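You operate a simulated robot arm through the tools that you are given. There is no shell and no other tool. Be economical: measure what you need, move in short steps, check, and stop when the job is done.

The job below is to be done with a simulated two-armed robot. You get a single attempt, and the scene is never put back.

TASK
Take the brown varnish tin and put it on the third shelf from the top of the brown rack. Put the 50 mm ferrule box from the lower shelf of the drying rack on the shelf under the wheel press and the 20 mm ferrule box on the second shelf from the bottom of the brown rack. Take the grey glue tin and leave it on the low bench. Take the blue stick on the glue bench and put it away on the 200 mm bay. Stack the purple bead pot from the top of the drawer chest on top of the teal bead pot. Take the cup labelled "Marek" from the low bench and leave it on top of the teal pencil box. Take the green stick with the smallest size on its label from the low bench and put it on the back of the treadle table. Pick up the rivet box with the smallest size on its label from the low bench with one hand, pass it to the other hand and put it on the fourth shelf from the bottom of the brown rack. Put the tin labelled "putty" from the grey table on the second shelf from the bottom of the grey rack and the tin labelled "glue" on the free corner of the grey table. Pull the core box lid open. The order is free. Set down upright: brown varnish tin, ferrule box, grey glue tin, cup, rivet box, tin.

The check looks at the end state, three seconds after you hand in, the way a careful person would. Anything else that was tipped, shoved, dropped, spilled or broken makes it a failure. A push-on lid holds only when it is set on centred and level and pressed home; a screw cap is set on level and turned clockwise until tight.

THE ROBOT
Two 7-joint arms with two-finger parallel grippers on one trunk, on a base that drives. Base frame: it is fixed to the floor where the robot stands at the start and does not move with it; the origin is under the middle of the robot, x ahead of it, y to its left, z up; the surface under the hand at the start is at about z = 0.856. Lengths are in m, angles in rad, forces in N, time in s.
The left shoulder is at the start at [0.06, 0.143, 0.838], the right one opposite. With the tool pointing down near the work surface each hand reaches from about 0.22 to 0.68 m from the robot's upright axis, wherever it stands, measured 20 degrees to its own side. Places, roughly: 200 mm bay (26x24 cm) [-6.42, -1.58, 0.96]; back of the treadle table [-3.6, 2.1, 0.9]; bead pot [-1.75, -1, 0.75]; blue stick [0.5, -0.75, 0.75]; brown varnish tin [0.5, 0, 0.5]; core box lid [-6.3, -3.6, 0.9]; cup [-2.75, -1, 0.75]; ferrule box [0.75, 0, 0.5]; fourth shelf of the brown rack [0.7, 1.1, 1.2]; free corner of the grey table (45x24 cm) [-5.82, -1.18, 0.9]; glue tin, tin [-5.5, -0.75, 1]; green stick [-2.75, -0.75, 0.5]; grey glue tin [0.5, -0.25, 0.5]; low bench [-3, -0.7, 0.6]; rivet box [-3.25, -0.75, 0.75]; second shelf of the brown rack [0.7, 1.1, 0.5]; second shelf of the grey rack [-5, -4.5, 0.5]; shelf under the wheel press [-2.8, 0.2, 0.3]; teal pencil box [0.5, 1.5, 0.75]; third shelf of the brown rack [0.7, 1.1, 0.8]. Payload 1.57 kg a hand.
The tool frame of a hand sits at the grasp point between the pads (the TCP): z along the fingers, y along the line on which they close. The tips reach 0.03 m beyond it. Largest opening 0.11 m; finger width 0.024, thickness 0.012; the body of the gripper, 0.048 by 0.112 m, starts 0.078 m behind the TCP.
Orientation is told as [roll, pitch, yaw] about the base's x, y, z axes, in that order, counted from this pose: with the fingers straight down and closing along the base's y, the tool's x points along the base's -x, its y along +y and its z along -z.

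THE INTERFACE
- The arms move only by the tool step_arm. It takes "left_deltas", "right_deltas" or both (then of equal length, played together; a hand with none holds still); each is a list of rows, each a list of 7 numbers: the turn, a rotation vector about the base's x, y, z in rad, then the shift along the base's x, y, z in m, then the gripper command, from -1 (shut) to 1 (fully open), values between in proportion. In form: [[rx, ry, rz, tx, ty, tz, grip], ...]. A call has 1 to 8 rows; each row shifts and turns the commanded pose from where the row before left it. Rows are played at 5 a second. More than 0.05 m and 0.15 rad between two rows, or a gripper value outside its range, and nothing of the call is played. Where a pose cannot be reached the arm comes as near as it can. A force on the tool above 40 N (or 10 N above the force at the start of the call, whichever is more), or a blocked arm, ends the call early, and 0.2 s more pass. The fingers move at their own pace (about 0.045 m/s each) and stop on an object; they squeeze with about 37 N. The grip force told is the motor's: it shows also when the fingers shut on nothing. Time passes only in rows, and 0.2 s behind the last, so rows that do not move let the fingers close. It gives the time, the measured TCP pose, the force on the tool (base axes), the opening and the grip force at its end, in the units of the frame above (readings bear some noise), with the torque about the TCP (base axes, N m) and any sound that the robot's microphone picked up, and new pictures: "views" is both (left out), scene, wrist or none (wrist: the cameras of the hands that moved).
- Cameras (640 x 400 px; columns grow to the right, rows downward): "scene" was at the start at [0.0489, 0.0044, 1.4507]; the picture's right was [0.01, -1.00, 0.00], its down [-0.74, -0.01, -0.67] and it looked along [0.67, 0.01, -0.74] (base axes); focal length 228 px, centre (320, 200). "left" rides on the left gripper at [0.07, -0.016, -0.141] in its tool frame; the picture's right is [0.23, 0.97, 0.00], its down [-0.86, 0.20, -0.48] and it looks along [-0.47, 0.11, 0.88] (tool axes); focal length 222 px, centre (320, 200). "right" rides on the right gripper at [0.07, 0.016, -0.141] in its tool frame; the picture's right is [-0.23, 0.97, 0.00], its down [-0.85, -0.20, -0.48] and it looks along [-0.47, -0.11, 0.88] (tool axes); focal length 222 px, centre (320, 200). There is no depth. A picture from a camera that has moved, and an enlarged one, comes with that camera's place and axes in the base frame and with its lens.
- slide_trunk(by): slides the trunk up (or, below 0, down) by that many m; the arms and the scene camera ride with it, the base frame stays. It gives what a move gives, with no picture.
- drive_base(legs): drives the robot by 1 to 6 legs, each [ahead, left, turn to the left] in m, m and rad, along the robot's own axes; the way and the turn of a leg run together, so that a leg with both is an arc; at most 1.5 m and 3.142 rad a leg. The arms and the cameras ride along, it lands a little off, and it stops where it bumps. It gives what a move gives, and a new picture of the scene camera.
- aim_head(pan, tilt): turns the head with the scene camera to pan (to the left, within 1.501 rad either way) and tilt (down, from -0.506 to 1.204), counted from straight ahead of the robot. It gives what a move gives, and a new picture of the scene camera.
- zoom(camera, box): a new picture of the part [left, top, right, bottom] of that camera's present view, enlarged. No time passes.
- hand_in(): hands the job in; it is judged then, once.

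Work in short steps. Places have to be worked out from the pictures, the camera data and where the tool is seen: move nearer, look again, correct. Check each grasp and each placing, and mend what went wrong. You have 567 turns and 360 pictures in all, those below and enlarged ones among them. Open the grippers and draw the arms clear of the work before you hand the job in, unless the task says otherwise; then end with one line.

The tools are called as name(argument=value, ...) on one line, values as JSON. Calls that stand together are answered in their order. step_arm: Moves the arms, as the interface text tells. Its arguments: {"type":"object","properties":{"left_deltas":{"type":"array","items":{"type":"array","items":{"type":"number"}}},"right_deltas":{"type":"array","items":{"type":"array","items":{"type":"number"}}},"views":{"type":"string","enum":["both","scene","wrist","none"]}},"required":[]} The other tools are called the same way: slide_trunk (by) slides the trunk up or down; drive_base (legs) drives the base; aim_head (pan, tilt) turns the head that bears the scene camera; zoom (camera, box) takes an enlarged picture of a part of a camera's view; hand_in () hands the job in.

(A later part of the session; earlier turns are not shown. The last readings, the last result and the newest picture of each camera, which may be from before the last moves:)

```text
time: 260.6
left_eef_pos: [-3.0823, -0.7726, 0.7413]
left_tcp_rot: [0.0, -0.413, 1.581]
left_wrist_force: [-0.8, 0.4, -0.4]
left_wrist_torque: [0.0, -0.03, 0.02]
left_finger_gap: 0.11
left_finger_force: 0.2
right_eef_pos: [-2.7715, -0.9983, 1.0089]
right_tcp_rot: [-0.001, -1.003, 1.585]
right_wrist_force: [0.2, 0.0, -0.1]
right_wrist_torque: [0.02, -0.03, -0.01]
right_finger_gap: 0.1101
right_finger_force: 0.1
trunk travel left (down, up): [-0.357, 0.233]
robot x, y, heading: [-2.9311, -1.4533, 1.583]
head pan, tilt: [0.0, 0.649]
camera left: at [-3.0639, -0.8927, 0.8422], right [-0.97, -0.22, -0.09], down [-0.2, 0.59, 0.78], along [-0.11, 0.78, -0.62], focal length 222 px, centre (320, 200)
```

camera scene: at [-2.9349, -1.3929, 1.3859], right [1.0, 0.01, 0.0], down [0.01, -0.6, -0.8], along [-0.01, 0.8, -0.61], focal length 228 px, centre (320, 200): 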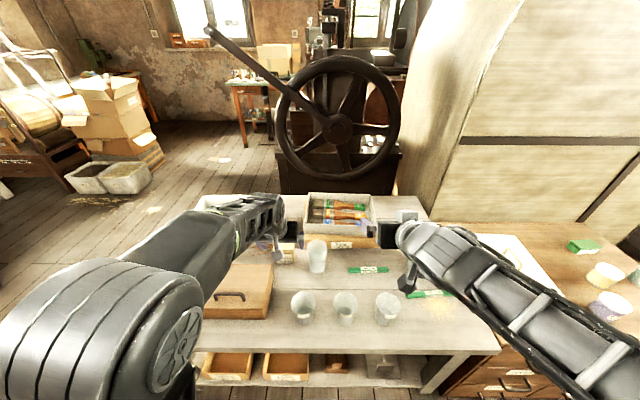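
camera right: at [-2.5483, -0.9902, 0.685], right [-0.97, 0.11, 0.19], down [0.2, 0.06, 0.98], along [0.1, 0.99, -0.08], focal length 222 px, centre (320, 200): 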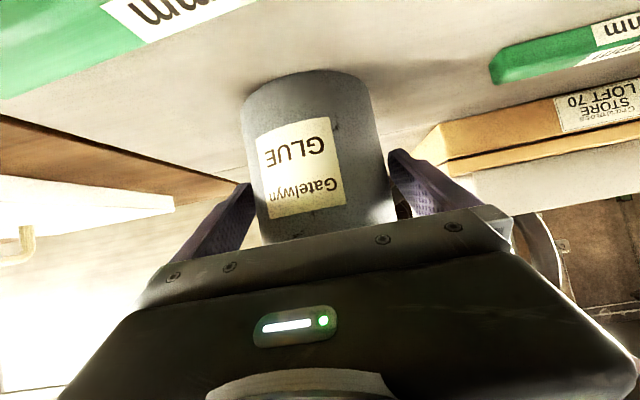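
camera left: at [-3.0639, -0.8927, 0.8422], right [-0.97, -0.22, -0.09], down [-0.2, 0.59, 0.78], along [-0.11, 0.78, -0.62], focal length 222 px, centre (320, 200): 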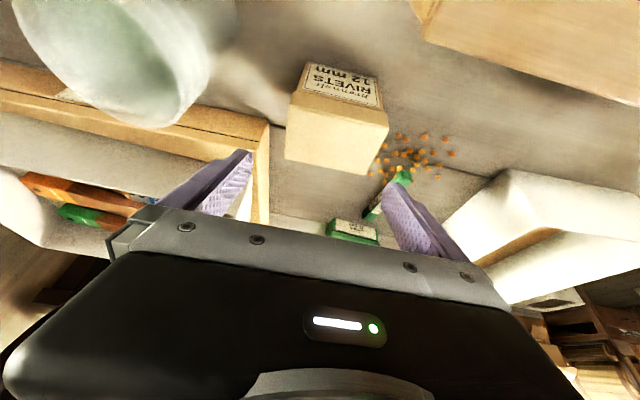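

Box centre refined to (-3.087, -0.779). Descend to z≈0.643 and close.

step_arm(left_deltas=[[0, 0, 0, -0.005, -0.005, -0.03, 1], [0, 0, 0, 0, 0, -0.03, 1], [0, 0, 0, 0, 0, -0.025, 1], [0, 0, 0, 0, 0, -0.013, 1], [0, 0, 0, 0, 0, 0, -1], [0, 0, 0, 0, 0, 0, -1], [0, 0, 0, 0, 0, 0, -1], [0, 0, 0, 0, 0, 0, -1]], views="wrist")

```text
time: 262.4
left_eef_pos: [-3.0798, -0.7965, 0.6511]
left_tcp_rot: [0.002, -0.415, 1.579]
left_wrist_force: [-1.3, 0.0, -0.1]
left_wrist_torque: [0.08, 0.19, 0.04]
left_finger_gap: 0.08
left_finger_force: 33.5
left hand out of reach, approached as far as the arm can: row 2, 3, 4
right_eef_pos: [-2.7703, -0.9969, 1.0098]
right_tcp_rot: [-0.002, -1.003, 1.588]
right_wrist_force: [0.5, 0.3, 0.0]
right_wrist_torque: [-0.03, 0.03, 0.0]
right_finger_gap: 0.1098
right_finger_force: 0.1
trunk travel left (down, up): [-0.357, 0.233]
robot x, y, heading: [-2.9334, -1.4518, 1.578]
head pan, tilt: [0.0, 0.649]
camera left: at [-3.0625, -0.9152, 0.7512], right [-0.97, -0.22, -0.09], down [-0.2, 0.59, 0.78], along [-0.12, 0.78, -0.62], focal length 222 px, centre (320, 200)
```

left: 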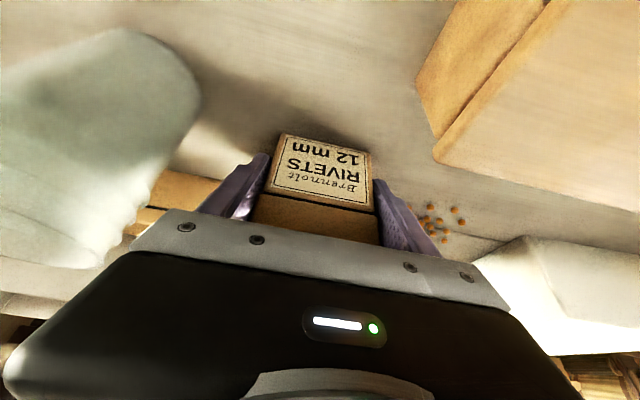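

Gripped (gap 0.080). Lift straight up and back away from the bench.

step_arm(left_deltas=[[0, 0, 0, 0, 0, 0.02, -1], [0, 0, 0, 0, 0, 0.04, -1], [0, 0, 0, 0, 0, 0.045, -1], [0, 0, 0, 0, -0.01, 0.045, -1], [0, 0, 0, 0, -0.03, 0.04, -1], [0, 0, 0, 0, -0.04, 0.03, -1], [0, 0, 0, 0, -0.04, 0, -1], [0, 0, 0, 0, 0, 0, -1]], views="wrist")

drive_base(legs=[[-0.3, 0, 0]])

```text
time: 264.2
left_eef_pos: [-3.081, -0.9178, 0.8762]
left_tcp_rot: [-0.001, -0.412, 1.579]
left_wrist_force: [-1.0, 0.6, -5.2]
left_wrist_torque: [-0.08, -0.02, 0.0]
left_finger_gap: 0.0796
left_finger_force: 37.0
right_eef_pos: [-2.7701, -0.9982, 1.0101]
right_tcp_rot: [-0.002, -1.003, 1.587]
right_wrist_force: [-0.2, -0.6, -0.1]
right_wrist_torque: [-0.01, 0.0, -0.02]
right_finger_gap: 0.1102
right_finger_force: 0.1
trunk travel left (down, up): [-0.357, 0.233]
robot x, y, heading: [-2.9344, -1.4544, 1.578]
head pan, tilt: [0.0, 0.649]
camera left: at [-3.0643, -1.0366, 0.9761], right [-0.97, -0.22, -0.09], down [-0.21, 0.59, 0.78], along [-0.11, 0.78, -0.62], focal length 222 px, centre (320, 200)
```

left: 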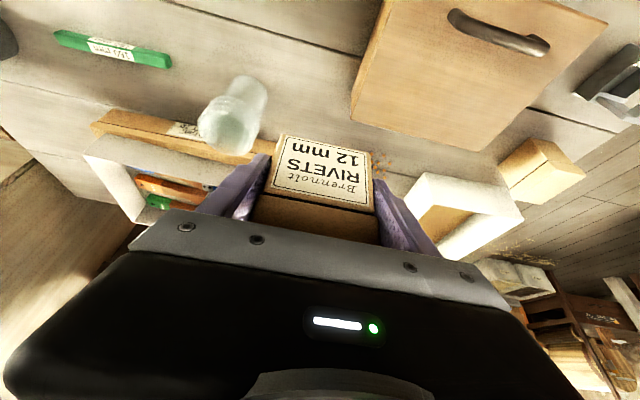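

```text
time: 266.2
left_eef_pos: [-3.0805, -1.2129, 0.8751]
left_tcp_rot: [-0.002, -0.411, 1.579]
left_wrist_force: [-0.8, -0.6, -3.6]
left_wrist_torque: [-0.03, 0.01, 0.02]
left_finger_gap: 0.0801
left_finger_force: 37.3
right_eef_pos: [-2.7682, -1.2917, 1.0095]
right_tcp_rot: [-0.001, -1.002, 1.59]
right_wrist_force: [0.8, 0.3, -0.1]
right_wrist_torque: [-0.03, 0.0, 0.0]
right_finger_gap: 0.1101
right_finger_force: 0.0
trunk travel left (down, up): [-0.357, 0.233]
robot x, y, heading: [-2.9329, -1.7482, 1.578]
head pan, tilt: [0.0, 0.649]
camera scene: at [-2.9323, -1.6882, 1.386], right [1.0, 0.01, 0.0], down [0.01, -0.6, -0.8], along [-0.01, 0.8, -0.6], focal length 228 px, centre (320, 200)
```

scene: 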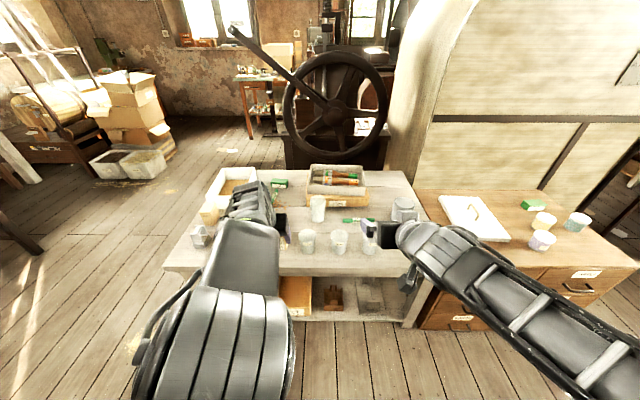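

Now the handover. I raise the pitch of the right hand to 1.15 and begin yawing it left so its fingers will point at the box.

step_arm(right_deltas=[[0.148, 0, 0, 0, 0, 0, 1], [0, 0, 0.149, 0, 0, 0, 1], [0, 0, 0.149, 0, 0, 0, 1], [0, 0, 0.149, 0, 0, 0, 1], [0, 0, 0.149, 0, 0, 0, 1], [0, 0, 0.149, 0, 0, 0, 1], [0, 0, 0.149, 0, 0, 0, 1], [0, 0, 0.149, 0, 0, 0, 1]], views="none")

step_arm(right_deltas=[[0, 0, 0.149, 0.02, 0, 0, 1], [0, 0, 0.149, 0.02, 0, 0, 1], [0, 0, 0.149, 0, 0, 0, 1], [0, 0, 0.08, 0, 0, 0, 1], [0, 0, 0, 0, 0, 0, 1]], views="scene")

```text
time: 268.0
left_eef_pos: [-3.0785, -1.2114, 0.8754]
left_tcp_rot: [-0.002, -0.413, 1.58]
left_wrist_force: [-0.3, 0.0, -4.2]
left_wrist_torque: [-0.04, -0.02, -0.01]
left_finger_gap: 0.0798
left_finger_force: 36.8
right_eef_pos: [-2.7685, -1.2916, 1.0104]
right_tcp_rot: [-0.004, -1.151, 2.637]
right_wrist_force: [-0.5, 0.5, 1.3]
right_wrist_torque: [-0.04, -0.05, -0.01]
right_finger_gap: 0.1102
right_finger_force: 0.1
trunk travel left (down, up): [-0.357, 0.233]
robot x, y, heading: [-2.9275, -1.7472, 1.581]
head pan, tilt: [0.0, 0.649]
```

```text
time: 269.2
left_eef_pos: [-3.0791, -1.2129, 0.8756]
left_tcp_rot: [-0.002, -0.41, 1.58]
left_wrist_force: [0.3, 1.1, -4.3]
left_wrist_torque: [-0.06, -0.01, 0.01]
left_finger_gap: 0.0802
left_finger_force: 37.3
right_eef_pos: [-2.7276, -1.2923, 1.0093]
right_tcp_rot: [-0.006, -1.153, 3.125]
right_wrist_force: [-0.4, 0.7, 0.0]
right_wrist_torque: [0.01, -0.01, -0.01]
right_finger_gap: 0.11
right_finger_force: 0.0
trunk travel left (down, up): [-0.357, 0.233]
robot x, y, heading: [-2.9325, -1.7473, 1.578]
head pan, tilt: [0.0, 0.649]
camera scene: at [-2.9323, -1.6876, 1.386], right [1.0, 0.01, 0.0], down [0.01, -0.6, -0.8], along [-0.01, 0.8, -0.6], focal length 228 px, centre (320, 200)
```

scene: 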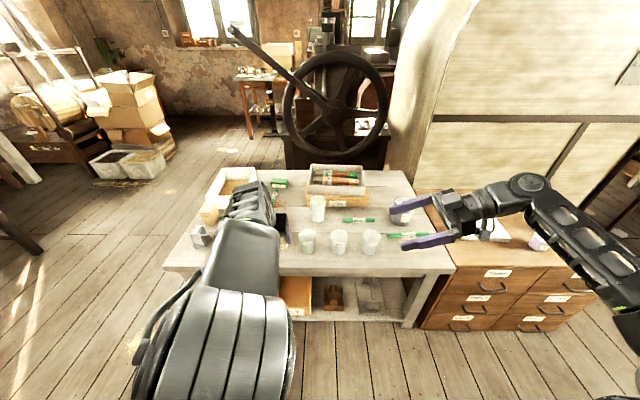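

Right hand now points to -x. I bring the left hand with the box toward the middle, and align the right hand 12 cm off in x at the proper height.

step_arm(left_deltas=[[0, 0, 0, 0.04, -0.01, 0.02, -1], [0, 0, 0, 0.04, -0.007, 0.02, -1], [0, 0, 0, 0.019, 0, 0.014, -1], [0, 0, 0, 0, 0, 0, -1], [0, 0, 0, 0, 0, 0, -1]], right_deltas=[[0, 0, 0, -0.03, 0.03, -0.025, 1], [0, 0, 0, -0.03, 0.03, -0.025, 1], [0, 0, 0, -0.03, 0.019, -0.025, 1], [0, 0, 0, -0.03, 0, -0.02, 1], [0, 0, 0, 0, 0, 0, 1]], views="both")

```text
time: 270.4
left_eef_pos: [-2.9805, -1.2301, 0.928]
left_tcp_rot: [0.0, -0.411, 1.58]
left_wrist_force: [0.9, -0.1, -3.9]
left_wrist_torque: [-0.08, 0.01, -0.02]
left_finger_gap: 0.08
left_finger_force: 36.9
right_eef_pos: [-2.8449, -1.2118, 0.9164]
right_tcp_rot: [-0.007, -1.148, -3.119]
right_wrist_force: [-0.2, -0.1, -0.1]
right_wrist_torque: [-0.03, 0.0, -0.03]
right_finger_gap: 0.1097
right_finger_force: 0.0
trunk travel left (down, up): [-0.357, 0.233]
robot x, y, heading: [-2.9339, -1.75, 1.578]
head pan, tilt: [0.0, 0.649]
camera scene: at [-2.9323, -1.6876, 1.386], right [1.0, 0.01, 0.0], down [0.01, -0.6, -0.8], along [-0.01, 0.8, -0.6], focal length 228 px, centre (320, 200)
camera right: at [-2.6886, -1.2257, 0.9108], right [-0.08, -0.98, 0.2], down [0.09, 0.2, 0.98], along [-0.99, 0.09, 0.07], focal length 222 px, centre (320, 200)
camera left: at [-2.9634, -1.3498, 1.0294], right [-0.97, -0.22, -0.09], down [-0.21, 0.59, 0.78], along [-0.12, 0.78, -0.62], focal length 222 px, centre (320, 200)
```

scene: 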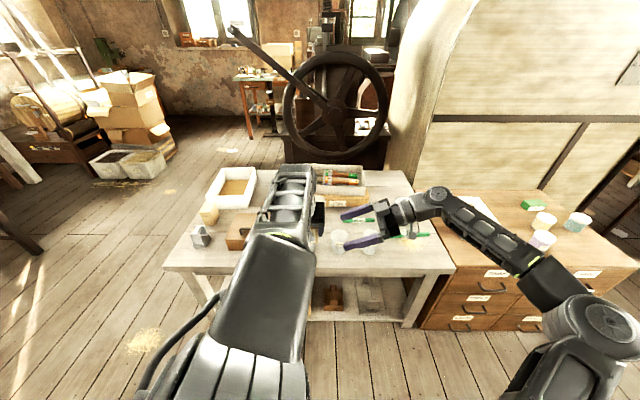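
right: 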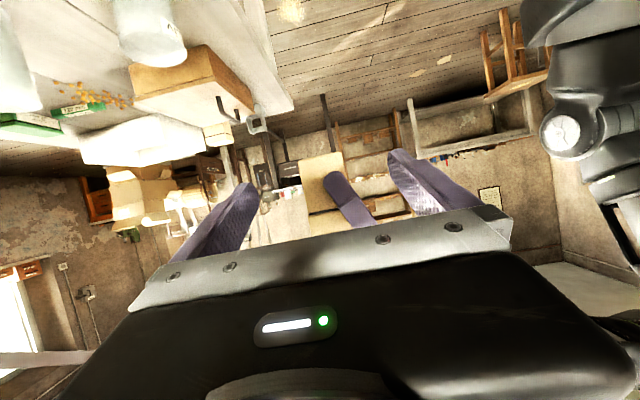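
left: 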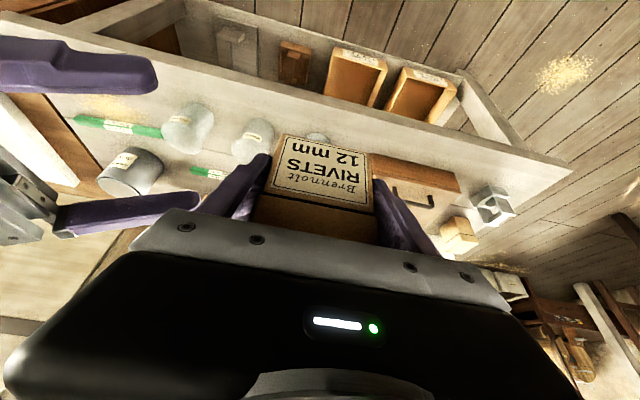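

Aligned: the box lies midway between the right fingers. Advance the right hand 12 cm.

step_arm(right_deltas=[[0, 0, 0, -0.04, 0, 0, 1], [0, 0, 0, -0.04, 0, 0, 1], [0, 0, 0, -0.025, 0, 0, 1], [0, 0, 0, -0.012, 0, 0, 1], [0, 0, 0, 0, 0, 0, 1]], views="both")

```text
time: 271.6
left_eef_pos: [-2.9799, -1.23, 0.928]
left_tcp_rot: [-0.003, -0.412, 1.58]
left_wrist_force: [0.1, 0.6, -4.6]
left_wrist_torque: [-0.05, 0.04, -0.01]
left_finger_gap: 0.08
left_finger_force: 36.6
right_eef_pos: [-2.9265, -1.2114, 0.917]
right_tcp_rot: [-0.007, -1.152, -3.12]
right_wrist_force: [1.4, -0.3, -0.5]
right_wrist_torque: [-0.02, 0.03, 0.02]
right_finger_gap: 0.1099
right_finger_force: 0.0
right hand out of reach, approached as far as the arm can: row 3, 4
trunk travel left (down, up): [-0.357, 0.233]
robot x, y, heading: [-2.9358, -1.7489, 1.581]
head pan, tilt: [0.0, 0.649]
camera scene: at [-2.9323, -1.6876, 1.386], right [1.0, 0.01, 0.0], down [0.01, -0.6, -0.8], along [-0.01, 0.8, -0.6], focal length 228 px, centre (320, 200)
camera right: at [-2.7687, -1.2248, 0.91], right [-0.08, -0.98, 0.2], down [0.09, 0.2, 0.98], along [-0.99, 0.09, 0.07], focal length 222 px, centre (320, 200)
```

scene: 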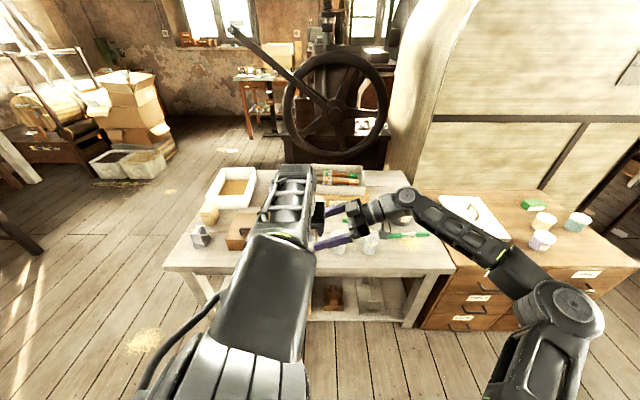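
right: 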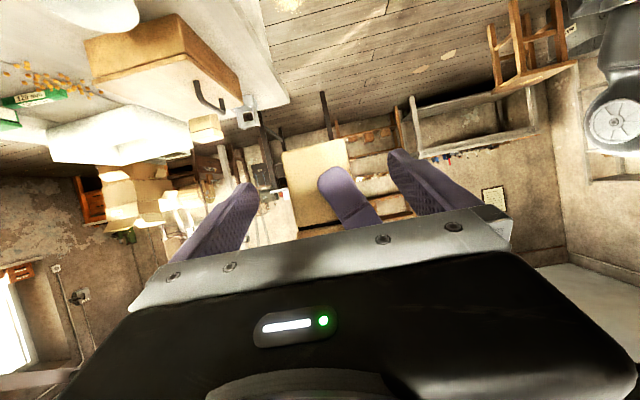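

The right arm is at its limit, so I bring the left hand 4 cm toward it, then close the right gripper on the box.

step_arm(left_deltas=[[0, 0, 0, 0.015, 0, 0, -1], [0, 0, 0, 0.015, 0, 0, -1], [0, 0, 0, 0.01, 0, 0, -1], [0, 0, 0, 0, 0, 0, -1]], views="none")

zoom(camera="right", box=[150, 80, 500, 300])

```text
time: 272.6
left_eef_pos: [-2.9396, -1.2286, 0.9297]
left_tcp_rot: [-0.001, -0.412, 1.58]
left_wrist_force: [0.2, -1.3, -4.0]
left_wrist_torque: [-0.04, -0.01, 0.0]
left_finger_gap: 0.0798
left_finger_force: 36.9
right_eef_pos: [-2.9259, -1.2116, 0.9165]
right_tcp_rot: [-0.006, -1.153, -3.12]
right_wrist_force: [-0.1, -0.3, -0.6]
right_wrist_torque: [0.0, 0.04, -0.04]
right_finger_gap: 0.1102
right_finger_force: 0.1
trunk travel left (down, up): [-0.357, 0.233]
robot x, y, heading: [-2.9338, -1.7459, 1.576]
head pan, tilt: [0.0, 0.649]
```

```text
1.82 times, centred on (325, 190) of right
camera zoom: at [-2.7686, -1.2248, 0.91], right [-0.08, -0.98, 0.2], down [0.09, 0.2, 0.98], along [-0.99, 0.09, 0.07], focal length 404 px, centre (311, 218)
```

zoom: 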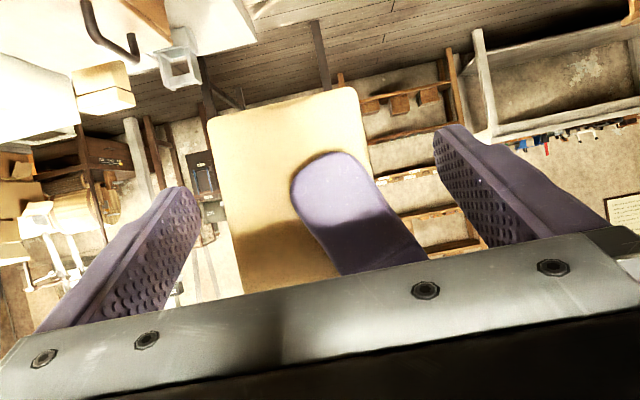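

The left finger would overlap the box's near face slightly, so this handover grip is poor. I'll set the box on the free front strip of the bench and re-pick it centred and vertical. First retract the right hand.

step_arm(left_deltas=[[0, 0, 0, 0, 0, 0, -1], [0, 0, 0, 0, 0, 0, -1], [0, 0, 0, 0, 0, 0, -1], [0, 0, 0, 0.045, 0, 0, -1], [0, 0, 0, 0.045, 0, 0, -1], [0, 0, 0, 0.045, 0, 0, -1], [0, 0, 0, 0.045, 0, 0, -1], [0, 0, 0, 0, 0, 0, -1]], right_deltas=[[0, 0, 0, 0.045, 0, 0, 1], [0, 0, 0, 0.045, 0, 0, 1], [0, 0, 0, 0.045, 0, 0.02, 1], [0, 0, 0, 0.04, 0, 0.03, 1], [0, 0, 0, 0.03, 0, 0.04, 1], [0, 0, 0, 0.03, 0, 0.04, 1], [0, 0, 0, 0.03, 0, 0.03, 1], [0, 0, 0, 0, 0, 0, 1]], views="scene")

```text
time: 273.9
left_eef_pos: [-2.8457, -1.2228, 0.9265]
left_tcp_rot: [0.021, -0.404, 1.596]
left_wrist_force: [-1.3, -0.4, -4.9]
left_wrist_torque: [0.0, -0.07, -0.07]
left_finger_gap: 0.0798
left_finger_force: 37.1
right_eef_pos: [-2.755, -1.196, 0.9848]
right_tcp_rot: [-0.024, -1.14, -3.129]
right_wrist_force: [0.7, 0.3, 1.7]
right_wrist_torque: [-0.05, 0.02, 0.07]
right_finger_gap: 0.1098
right_finger_force: 0.0
right hand out of reach, approached as far as the arm can: row 4, 5, 6
trunk travel left (down, up): [-0.357, 0.233]
robot x, y, heading: [-2.9309, -1.7443, 1.579]
head pan, tilt: [0.0, 0.649]
stopped in row 6 (left hand): the force on the tool passed its limit at 74 N (the readings are from after the stop); the commanded pose is now the measured one
camera scene: at [-2.9331, -1.6874, 1.3859], right [1.0, 0.01, 0.0], down [0.01, -0.6, -0.8], along [-0.01, 0.8, -0.6], focal length 228 px, centre (320, 200)
```

scene: 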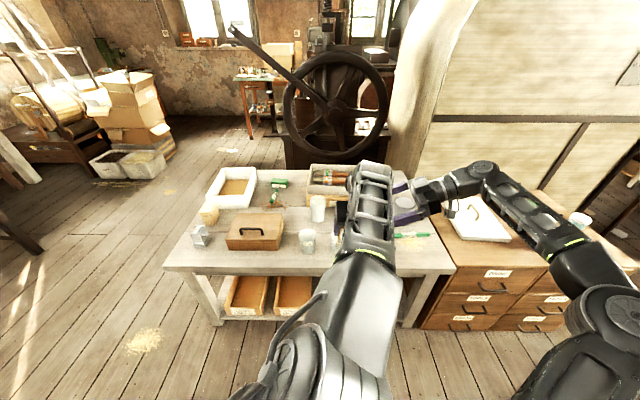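

The hands touched each other. I move the left hand back first and inspect its hold.

step_arm(left_deltas=[[0, 0, 0, -0.03, 0, 0, -1], [0, 0, 0, -0.04, 0, 0, -1], [0, 0, 0, -0.03, 0, 0, -1], [0, 0, 0, 0, 0, 0, -1]], views="wrist")

```text
time: 274.9
left_eef_pos: [-2.9421, -1.2262, 0.928]
left_tcp_rot: [0.023, -0.406, 1.593]
left_wrist_force: [-0.3, -0.2, -4.3]
left_wrist_torque: [-0.07, 0.0, -0.02]
left_finger_gap: 0.0798
left_finger_force: 37.3
right_eef_pos: [-2.7531, -1.1969, 0.9849]
right_tcp_rot: [-0.025, -1.141, -3.13]
right_wrist_force: [-0.1, 0.2, -0.1]
right_wrist_torque: [-0.01, -0.03, 0.02]
right_finger_gap: 0.11
right_finger_force: 0.0
trunk travel left (down, up): [-0.357, 0.233]
robot x, y, heading: [-2.9312, -1.7512, 1.582]
head pan, tilt: [0.0, 0.649]
camera left: at [-2.9208, -1.3448, 1.029], right [-0.97, -0.24, -0.07], down [-0.2, 0.59, 0.78], along [-0.14, 0.77, -0.62], focal length 222 px, centre (320, 200)
```

left: 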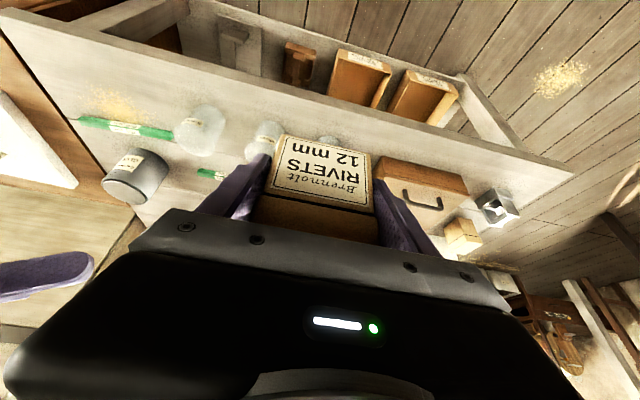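

Hold is unchanged. I shift the base right and forward to bring the left hand over the free front strip near x=-2.68.

drive_base(legs=[[0, -0.27, -0.01], [0.17, 0, 0]])

zoom(camera="left", box=[0, 0, 640, 400])

```text
time: 277.9
left_eef_pos: [-2.6643, -1.0582, 0.9269]
left_tcp_rot: [0.022, -0.405, 1.581]
left_wrist_force: [0.2, 0.9, -4.4]
left_wrist_torque: [-0.12, -0.02, -0.03]
left_finger_gap: 0.0801
left_finger_force: 37.1
right_eef_pos: [-2.4745, -1.0303, 0.9836]
right_tcp_rot: [-0.022, -1.141, 3.14]
right_wrist_force: [-0.1, 0.0, 0.0]
right_wrist_torque: [-0.01, 0.01, 0.01]
right_finger_gap: 0.1101
right_finger_force: 0.1
trunk travel left (down, up): [-0.357, 0.233]
robot x, y, heading: [-2.6588, -1.5819, 1.568]
head pan, tilt: [0.0, 0.649]
camera scene: at [-2.6606, -1.5191, 1.3859], right [1.0, 0.0, 0.0], down [0.0, -0.61, -0.8], along [0.0, 0.8, -0.61], focal length 228 px, centre (320, 200)
```

scene: 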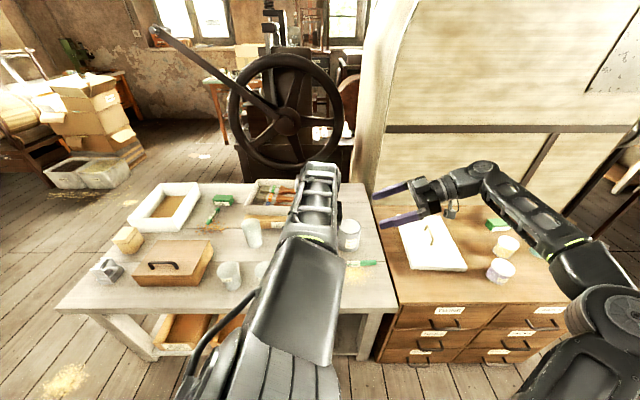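

```text
1.00 times, centred on (320, 200) of left (not enlarged: the box is as wide or as high as the picture)
camera zoom: at [-2.6442, -1.1766, 1.0288], right [-0.97, -0.23, -0.07], down [-0.2, 0.59, 0.78], along [-0.13, 0.77, -0.62], focal length 222 px, centre (320, 200)
```

zoom: 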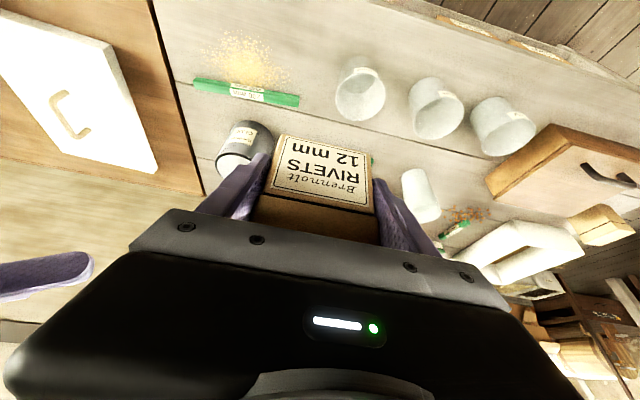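

Four cups here; free strip lies at about x≈-2.59, y≈-1.035 in front of the 200 mm stick. I raise the right hand out of the way and move the box over that spot.

step_arm(left_deltas=[[0, 0, 0, 0, 0, 0, -1], [0, 0, 0, 0, 0, 0, -1], [0, 0, 0, 0.03, 0.003, -0.02, -1], [0, 0, 0, 0.03, 0.003, -0.03, -1], [0, 0, 0, 0.019, 0, -0.04, -1], [0, 0, 0, 0, 0, -0.04, -1], [0, 0, 0, 0, 0, 0, -1]], right_deltas=[[0, 0, -0.14, 0, 0.01, 0.04, 1], [0, 0, -0.14, 0, 0.01, 0.04, 1], [0, 0, -0.14, 0, 0.01, 0.04, 1], [0, 0, 0, 0, 0, 0.02, 1], [0, 0, 0, 0, 0, 0, 1], [0, 0, 0, 0, 0, 0, 1], [0, 0, 0, 0, 0, 0, 1]], views="both")

```text
time: 279.5
left_eef_pos: [-2.5863, -1.0522, 0.7996]
left_tcp_rot: [0.022, -0.405, 1.579]
left_wrist_force: [0.3, -0.7, -4.7]
left_wrist_torque: [-0.07, -0.03, 0.01]
left_finger_gap: 0.0798
left_finger_force: 37.4
right_eef_pos: [-2.4737, -1.001, 1.1248]
right_tcp_rot: [-0.026, -1.138, 2.721]
right_wrist_force: [0.2, 0.1, 0.3]
right_wrist_torque: [0.01, 0.01, -0.01]
right_finger_gap: 0.1098
right_finger_force: 0.1
trunk travel left (down, up): [-0.357, 0.233]
robot x, y, heading: [-2.6619, -1.5773, 1.566]
head pan, tilt: [0.0, 0.649]
camera scene: at [-2.6606, -1.5198, 1.386], right [1.0, 0.0, 0.0], down [0.0, -0.6, -0.8], along [0.0, 0.8, -0.6], focal length 228 px, centre (320, 200)
camera right: at [-2.3398, -1.0831, 1.1194], right [-0.5, -0.84, 0.2], down [0.15, 0.14, 0.98], along [-0.85, 0.52, 0.06], focal length 222 px, centre (320, 200)
camera left: at [-2.5663, -1.1702, 0.9019], right [-0.97, -0.23, -0.07], down [-0.2, 0.59, 0.78], along [-0.13, 0.77, -0.62], focal length 222 px, centre (320, 200)
```

scene: 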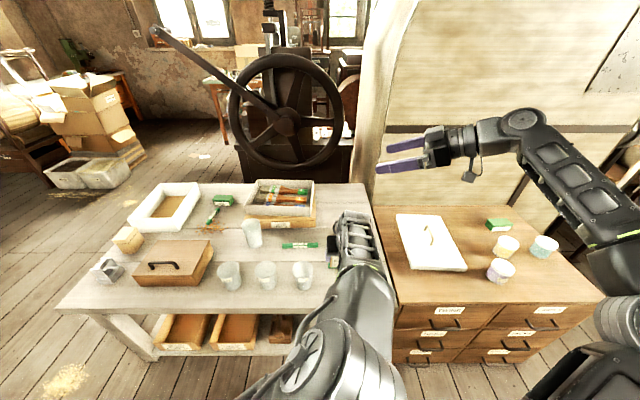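
right: 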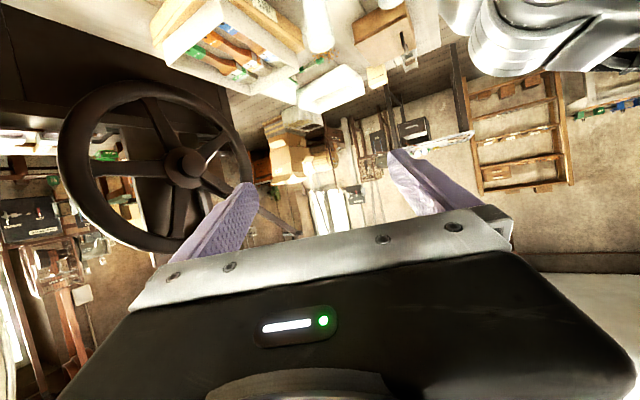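
left: 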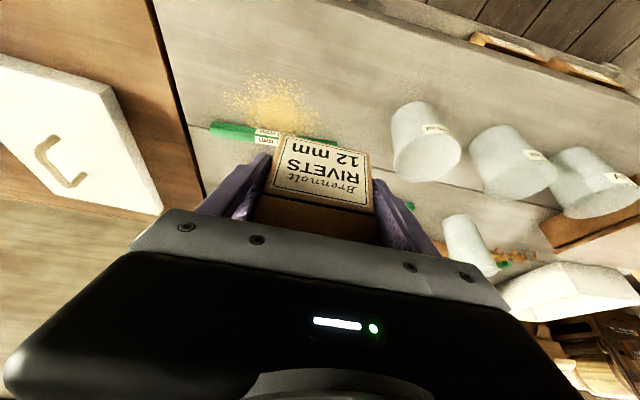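

Lower the box to the bench.

step_arm(left_deltas=[[0, 0, 0, 0, 0, -0.045, -1], [0, 0, 0, 0, 0, -0.045, -1], [0, 0, 0, 0, 0, -0.03, -1], [0, 0, 0, 0, 0, -0.015, -1], [0, 0, 0, 0, 0, -0.006, -1], [0, 0, 0, 0, 0, -0.005, -1], [0, 0, 0, 0, 0, -0.005, -1], [0, 0, 0, 0, 0, 0, -1]], views="wrist")

```text
time: 281.3
left_eef_pos: [-2.5861, -1.0518, 0.6484]
left_tcp_rot: [0.016, -0.413, 1.581]
left_wrist_force: [-1.0, -2.7, 16.1]
left_wrist_torque: [0.75, -0.65, 0.01]
left_finger_gap: 0.0799
left_finger_force: 36.4
right_eef_pos: [-2.4753, -1.0041, 1.1243]
right_tcp_rot: [-0.028, -1.143, 2.724]
right_wrist_force: [0.4, 0.2, -0.6]
right_wrist_torque: [0.02, -0.02, 0.0]
right_finger_gap: 0.1101
right_finger_force: 0.1
trunk travel left (down, up): [-0.357, 0.233]
robot x, y, heading: [-2.6629, -1.58, 1.567]
head pan, tilt: [0.0, 0.649]
camera left: at [-2.5661, -1.1709, 0.7511], right [-0.97, -0.23, -0.07], down [-0.2, 0.59, 0.78], along [-0.13, 0.78, -0.62], focal length 222 px, centre (320, 200)
```

left: 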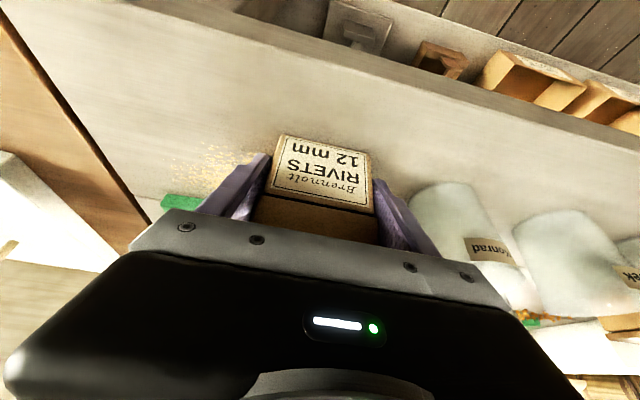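

Seated. Open, rise, and straighten the left hand to vertical.

step_arm(left_deltas=[[0, 0, 0, 0, 0, 0.002, 0.5], [0, 0, 0, 0, 0, 0, 1], [0, 0, 0, 0, 0, 0, 1], [0, 0, 0, 0, 0, 0.04, 1], [0, 0, 0, 0, 0, 0.045, 1], [-0.14, 0, 0, 0, 0.005, 0.03, 1], [-0.14, 0, 0, 0, 0.006, 0, 1], [-0.13, 0, 0, 0, 0.006, 0, 1]], views="none")

step_arm(left_deltas=[[0, 0, 0, 0, 0, 0, 1]], views="wrist")

```text
time: 283.1
left_eef_pos: [-2.5847, -1.0353, 0.7631]
left_tcp_rot: [0.026, 0.009, 1.58]
left_wrist_force: [-0.3, 0.3, 0.5]
left_wrist_torque: [0.02, -0.01, -0.02]
left_finger_gap: 0.1099
left_finger_force: 0.0
right_eef_pos: [-2.4745, -1.0011, 1.1233]
right_tcp_rot: [-0.024, -1.14, 2.722]
right_wrist_force: [-0.4, -0.7, 0.9]
right_wrist_torque: [-0.03, 0.01, -0.02]
right_finger_gap: 0.1103
right_finger_force: 0.0
trunk travel left (down, up): [-0.357, 0.233]
robot x, y, heading: [-2.663, -1.5798, 1.565]
head pan, tilt: [0.0, 0.649]
```

```text
time: 283.5
left_eef_pos: [-2.5852, -1.0355, 0.7624]
left_tcp_rot: [0.024, 0.005, 1.578]
left_wrist_force: [0.4, -0.6, 0.4]
left_wrist_torque: [-0.03, 0.0, -0.01]
left_finger_gap: 0.11
left_finger_force: 0.0
right_eef_pos: [-2.4751, -1.0017, 1.1245]
right_tcp_rot: [-0.024, -1.141, 2.721]
right_wrist_force: [-0.6, -0.4, 0.3]
right_wrist_torque: [-0.03, -0.04, 0.0]
right_finger_gap: 0.1098
right_finger_force: 0.1
trunk travel left (down, up): [-0.357, 0.233]
robot x, y, heading: [-2.66, -1.5827, 1.57]
head pan, tilt: [0.0, 0.649]
camera left: at [-2.5644, -1.1036, 0.9036], right [-0.97, -0.24, 0.03], down [-0.2, 0.86, 0.48], along [-0.14, 0.46, -0.88], focal length 222 px, centre (320, 200)
```

left: 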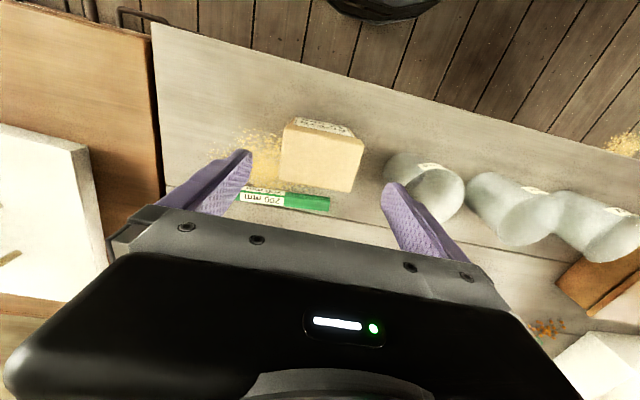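

Box centre (-2.59, -1.035). Descend centred, higher on the box (TCP z≈0.66), and close.

step_arm(left_deltas=[[0, -0.024, 0, -0.005, 0, -0.03, 1], [0, 0, 0, 0, 0, -0.04, 1], [0, 0, 0, 0, 0, -0.03, 1], [0, 0, 0, 0, 0, 0, 1], [0, 0, 0, 0, 0, 0, -1], [0, 0, 0, 0, 0, 0, -1], [0, 0, 0, 0, 0, 0, -1], [0, 0, 0, 0, 0, 0, -1]], views="wrist")

```text
time: 285.3
left_eef_pos: [-2.5911, -1.034, 0.6625]
left_tcp_rot: [0.002, 0.005, 1.58]
left_wrist_force: [0.8, 0.3, 0.1]
left_wrist_torque: [0.05, -0.14, -0.04]
left_finger_gap: 0.0798
left_finger_force: 33.7
right_eef_pos: [-2.475, -1.0009, 1.1244]
right_tcp_rot: [-0.025, -1.142, 2.722]
right_wrist_force: [0.3, -0.6, 0.4]
right_wrist_torque: [0.03, 0.0, -0.02]
right_finger_gap: 0.1098
right_finger_force: 0.0
trunk travel left (down, up): [-0.357, 0.233]
robot x, y, heading: [-2.6611, -1.5804, 1.568]
head pan, tilt: [0.0, 0.649]
camera left: at [-2.5745, -1.1017, 0.8032], right [-0.97, -0.24, 0.0], down [-0.21, 0.86, 0.47], along [-0.11, 0.46, -0.88], focal length 222 px, centre (320, 200)
```

left: 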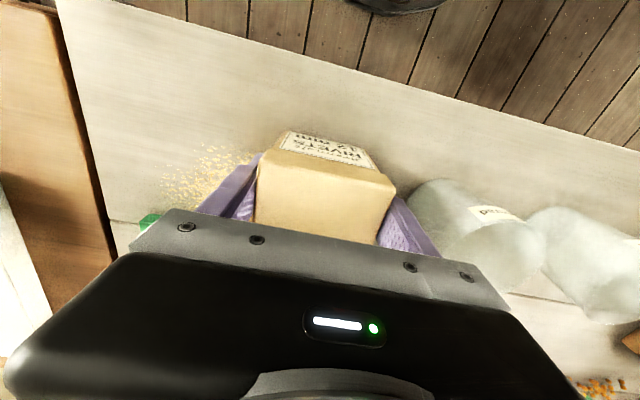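

Lift the box, then back off.

step_arm(left_deltas=[[0, 0, 0, 0, 0, 0.03, -1], [0, 0, 0, 0, 0, 0.045, -1], [0, 0, 0, 0, 0, 0.045, -1], [0, 0, 0, 0, 0, 0.045, -1], [0, 0, 0, 0, 0, 0.045, -1], [0, 0, 0, 0, 0, 0.045, -1], [0, 0, 0, 0, 0, 0.02, -1], [0, 0, 0, 0, 0, 0, -1]], views="none")

drive_base(legs=[[-0.18, 0, 0]])

step_arm(left_deltas=[[0, 0, 0, -0.04, 0, 0, -1], [0, 0, 0, -0.035, -0.005, 0, -1], [0, 0, 0, 0, 0, 0, -1], [0, 0, 0, 0, 0, 0, -1], [0, 0, 0, 0, 0, 0, -1]], right_deltas=[[0, 0, 0, 0.02, 0, 0, 1], [0, 0, 0.14, 0, 0, -0.03, 1], [0, 0, 0.14, 0, 0, -0.03, 1], [0, 0, 0.14, 0, 0, -0.03, 1], [0, 0, 0, 0, 0, 0, 1]], views="both")

```text
time: 287.1
left_eef_pos: [-2.6173, -1.0416, 0.8852]
left_tcp_rot: [-0.002, -0.003, 1.58]
left_wrist_force: [0.0, -0.2, -3.5]
left_wrist_torque: [0.02, 0.02, -0.03]
left_finger_gap: 0.0798
left_finger_force: 37.1
left hand out of reach, approached as far as the arm can: row 5, 6, 7
right_eef_pos: [-2.4745, -1.0011, 1.124]
right_tcp_rot: [-0.025, -1.14, 2.72]
right_wrist_force: [0.2, -0.6, 0.0]
right_wrist_torque: [0.03, 0.0, 0.01]
right_finger_gap: 0.11
right_finger_force: 0.0
trunk travel left (down, up): [-0.357, 0.233]
robot x, y, heading: [-2.6596, -1.5796, 1.57]
head pan, tilt: [0.0, 0.649]
```

```text
time: 288.6
left_eef_pos: [-2.619, -1.2162, 0.885]
left_tcp_rot: [-0.001, -0.001, 1.584]
left_wrist_force: [0.2, -0.7, -4.0]
left_wrist_torque: [0.01, 0.0, 0.02]
left_finger_gap: 0.0801
left_finger_force: 37.0
right_eef_pos: [-2.4765, -1.1766, 1.1243]
right_tcp_rot: [-0.027, -1.141, 2.723]
right_wrist_force: [-0.3, -0.8, 0.0]
right_wrist_torque: [-0.03, 0.0, -0.03]
right_finger_gap: 0.11
right_finger_force: 0.1
trunk travel left (down, up): [-0.357, 0.233]
robot x, y, heading: [-2.6625, -1.7597, 1.569]
head pan, tilt: [0.0, 0.649]
camera scene: at [-2.6613, -1.6961, 1.386], right [1.0, 0.0, 0.0], down [0.0, -0.6, -0.8], along [0.0, 0.8, -0.6], focal length 228 px, centre (320, 200)
```

scene: 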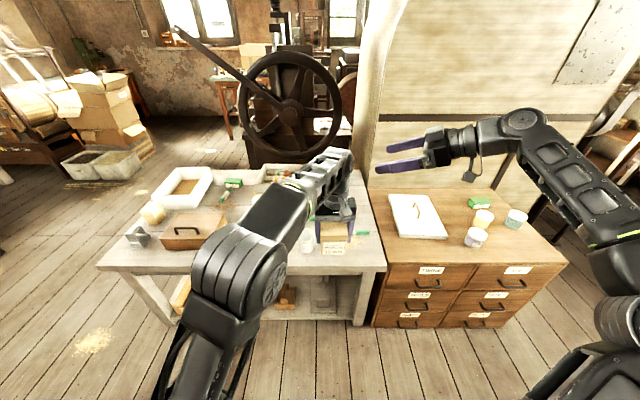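

```text
time: 289.8
left_eef_pos: [-2.6931, -1.221, 0.8855]
left_tcp_rot: [-0.001, -0.001, 1.583]
left_wrist_force: [-0.3, 0.5, -4.9]
left_wrist_torque: [-0.03, -0.02, 0.01]
left_finger_gap: 0.0802
left_finger_force: 37.0
right_eef_pos: [-2.5006, -1.1875, 1.0088]
right_tcp_rot: [-0.038, -1.143, -3.137]
right_wrist_force: [0.9, 0.3, -0.9]
right_wrist_torque: [0.0, 0.01, 0.0]
right_finger_gap: 0.11
right_finger_force: 0.2
right hand out of reach, approached as far as the arm can: row 3, 4
trunk travel left (down, up): [-0.357, 0.233]
robot x, y, heading: [-2.658, -1.7554, 1.568]
head pan, tilt: [0.0, 0.649]
camera scene: at [-2.6611, -1.695, 1.386], right [1.0, 0.0, 0.0], down [0.0, -0.61, -0.8], along [0.0, 0.8, -0.61], focal length 228 px, centre (320, 200)
camera right: at [-2.3448, -1.2088, 1.0041], right [-0.12, -0.97, 0.19], down [0.09, 0.18, 0.98], along [-0.99, 0.14, 0.06], focal length 222 px, centre (320, 200)
camera left: at [-2.6768, -1.2878, 1.0257], right [-0.97, -0.24, 0.0], down [-0.21, 0.85, 0.48], along [-0.11, 0.47, -0.88], focal length 222 px, centre (320, 200)
```

scene: 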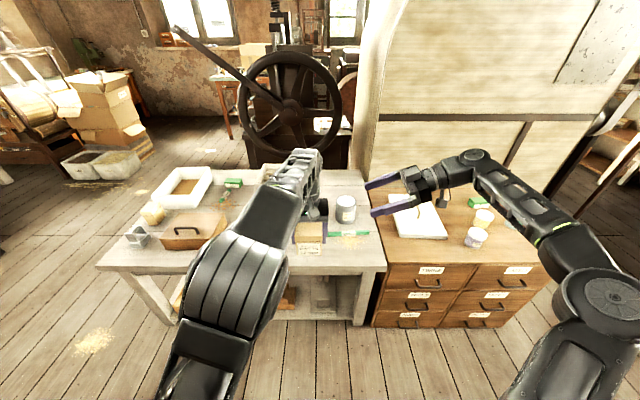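
right: 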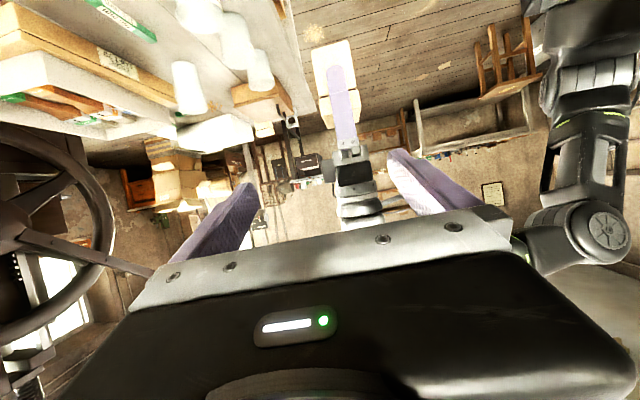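
left: 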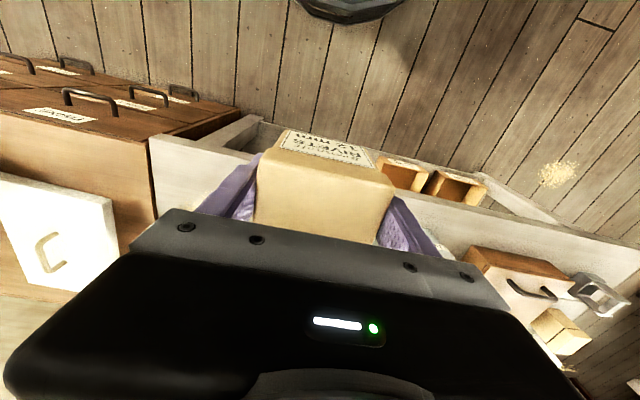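

Left holds the box centred. I move the left hand 4 cm right and bring the right hand to the staging point, level with the lower half of the box.

step_arm(left_deltas=[[0, 0, 0, 0.02, 0, 0, -1], [0, 0, 0, 0.018, 0, 0, -1], [0, 0, 0, 0, 0, 0, -1], [0, 0, 0, 0, 0, 0, -1], [0, 0, 0, 0, 0, 0, -1], [0, 0, 0, 0, 0, 0, -1]], right_deltas=[[-0.038, 0, 0, 0, -0.01, -0.04, 1], [0, 0, 0, 0, -0.01, -0.04, 1], [0, 0, 0, 0, -0.01, -0.04, 1], [0, 0, 0, -0.015, -0.004, -0.033, 1], [0, 0, 0, -0.015, 0, 0, 1], [0, 0, 0, 0, 0, 0, 1]], views="wrist")

```text
time: 291.2
left_eef_pos: [-2.6552, -1.2203, 0.8844]
left_tcp_rot: [-0.002, -0.001, 1.583]
left_wrist_force: [0.4, -0.3, -5.0]
left_wrist_torque: [-0.02, 0.03, 0.01]
left_finger_gap: 0.08
left_finger_force: 37.3
right_eef_pos: [-2.5306, -1.2232, 0.8571]
right_tcp_rot: [0.066, -1.141, 3.061]
right_wrist_force: [-0.2, -0.2, -0.9]
right_wrist_torque: [0.03, 0.01, -0.02]
right_finger_gap: 0.11
right_finger_force: 0.0
trunk travel left (down, up): [-0.357, 0.233]
robot x, y, heading: [-2.6623, -1.7585, 1.566]
head pan, tilt: [0.0, 0.649]
camera right: at [-2.3733, -1.2428, 0.854], right [-0.11, -0.97, 0.23], down [0.08, 0.23, 0.97], along [-0.99, 0.13, 0.05], focal length 222 px, centre (320, 200)
camera left: at [-2.6367, -1.2888, 1.0257], right [-0.97, -0.24, 0.0], down [-0.21, 0.85, 0.48], along [-0.11, 0.47, -0.88], focal length 222 px, centre (320, 200)
```

right: 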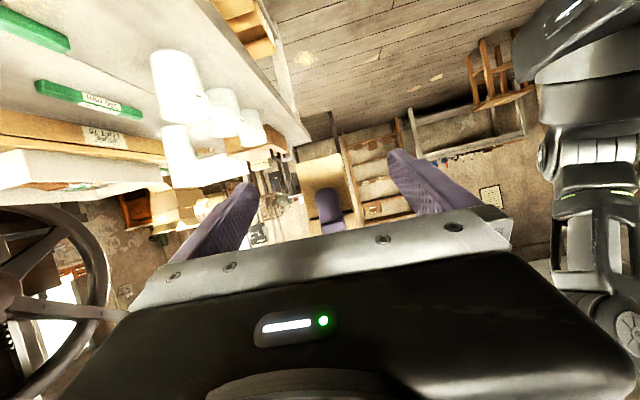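
left: 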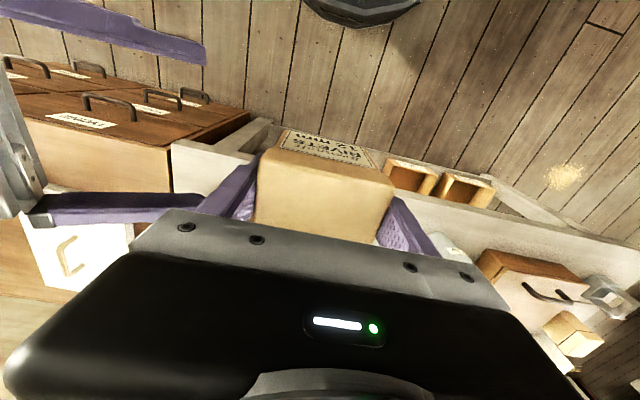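

Nicely centred. Correct the small roll and advance the right hand 11 cm.

step_arm(right_deltas=[[0.03, 0, 0.03, -0.03, 0.002, 0, 1], [0, 0, 0, -0.03, 0, 0, 1], [0, 0, 0, -0.03, 0, 0, 1], [0, 0, 0, -0.02, 0, 0, 1], [0, 0, 0, 0, 0, 0, 1]], views="wrist")

```text
time: 292.4
left_eef_pos: [-2.6523, -1.2201, 0.8852]
left_tcp_rot: [-0.002, -0.001, 1.583]
left_wrist_force: [0.0, -0.9, -3.8]
left_wrist_torque: [-0.01, 0.01, 0.05]
left_finger_gap: 0.0798
left_finger_force: 37.0
right_eef_pos: [-2.6405, -1.2206, 0.8589]
right_tcp_rot: [-0.006, -1.138, -3.125]
right_wrist_force: [1.0, 0.5, 0.5]
right_wrist_torque: [-0.04, 0.0, -0.01]
right_finger_gap: 0.1097
right_finger_force: 0.0
trunk travel left (down, up): [-0.357, 0.233]
robot x, y, heading: [-2.6636, -1.7552, 1.567]
head pan, tilt: [0.0, 0.649]
camera right: at [-2.4833, -1.2351, 0.8552], right [-0.08, -0.98, 0.2], down [0.08, 0.2, 0.98], along [-0.99, 0.1, 0.06], focal length 222 px, centre (320, 200)
```

right: 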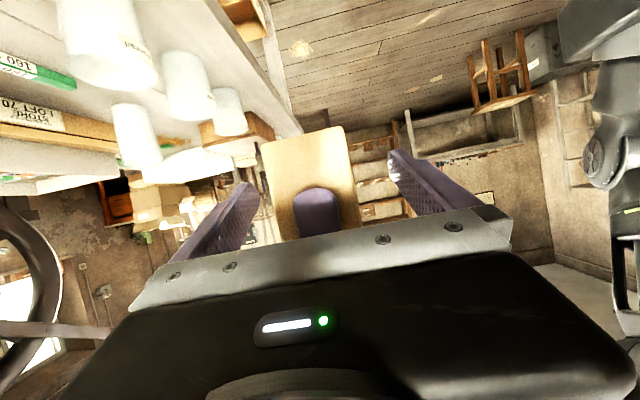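

Box is well between the right fingers with the left finger within its face. Close the right gripper.

step_arm(left_deltas=[[0, 0, 0, 0, 0, 0, -1], [0, 0, 0, 0, 0, 0, -1], [0, 0, 0, 0, 0, 0, -1], [0, 0, 0, 0, 0, 0, -1], [0, 0, 0, 0, 0, 0, -1]], right_deltas=[[0, 0, 0, 0, 0.007, 0, 0], [0, 0, 0, 0, 0, 0, -1], [0, 0, 0, 0, 0, 0, -1], [0, 0, 0, 0, 0, 0, -1], [0, 0, 0, 0, 0, 0, -1]], views="wrist")

```text
time: 293.6
left_eef_pos: [-2.6538, -1.2192, 0.8857]
left_tcp_rot: [-0.002, -0.004, 1.586]
left_wrist_force: [-1.7, 23.2, -6.1]
left_wrist_torque: [0.04, -0.17, 0.63]
left_finger_gap: 0.0797
left_finger_force: 36.8
right_eef_pos: [-2.6413, -1.2168, 0.8585]
right_tcp_rot: [-0.001, -1.138, -3.123]
right_wrist_force: [1.3, -23.3, 2.2]
right_wrist_torque: [0.52, 0.25, -0.33]
right_finger_gap: 0.055
right_finger_force: 28.1
trunk travel left (down, up): [-0.357, 0.233]
robot x, y, heading: [-2.6611, -1.7547, 1.569]
head pan, tilt: [0.0, 0.649]
camera right: at [-2.4835, -1.2303, 0.8554], right [-0.08, -0.98, 0.21], down [0.07, 0.2, 0.98], along [-0.99, 0.09, 0.06], focal length 222 px, centre (320, 200)
camera left: at [-2.6374, -1.2879, 1.0257], right [-0.97, -0.24, 0.0], down [-0.21, 0.85, 0.48], along [-0.11, 0.47, -0.88], focal length 222 px, centre (320, 200)
```

right: 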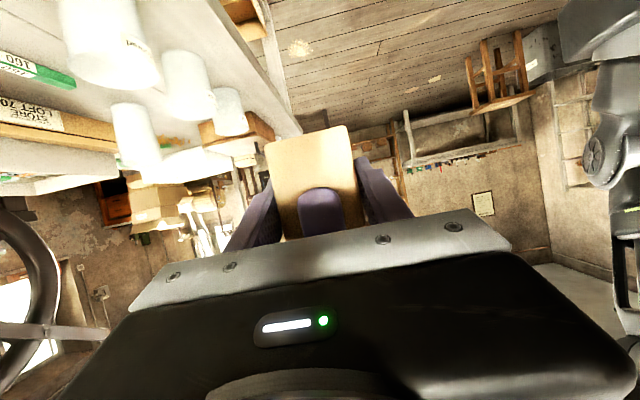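
left: 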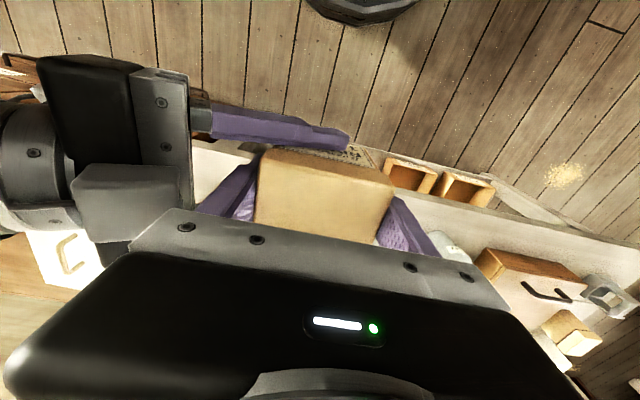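

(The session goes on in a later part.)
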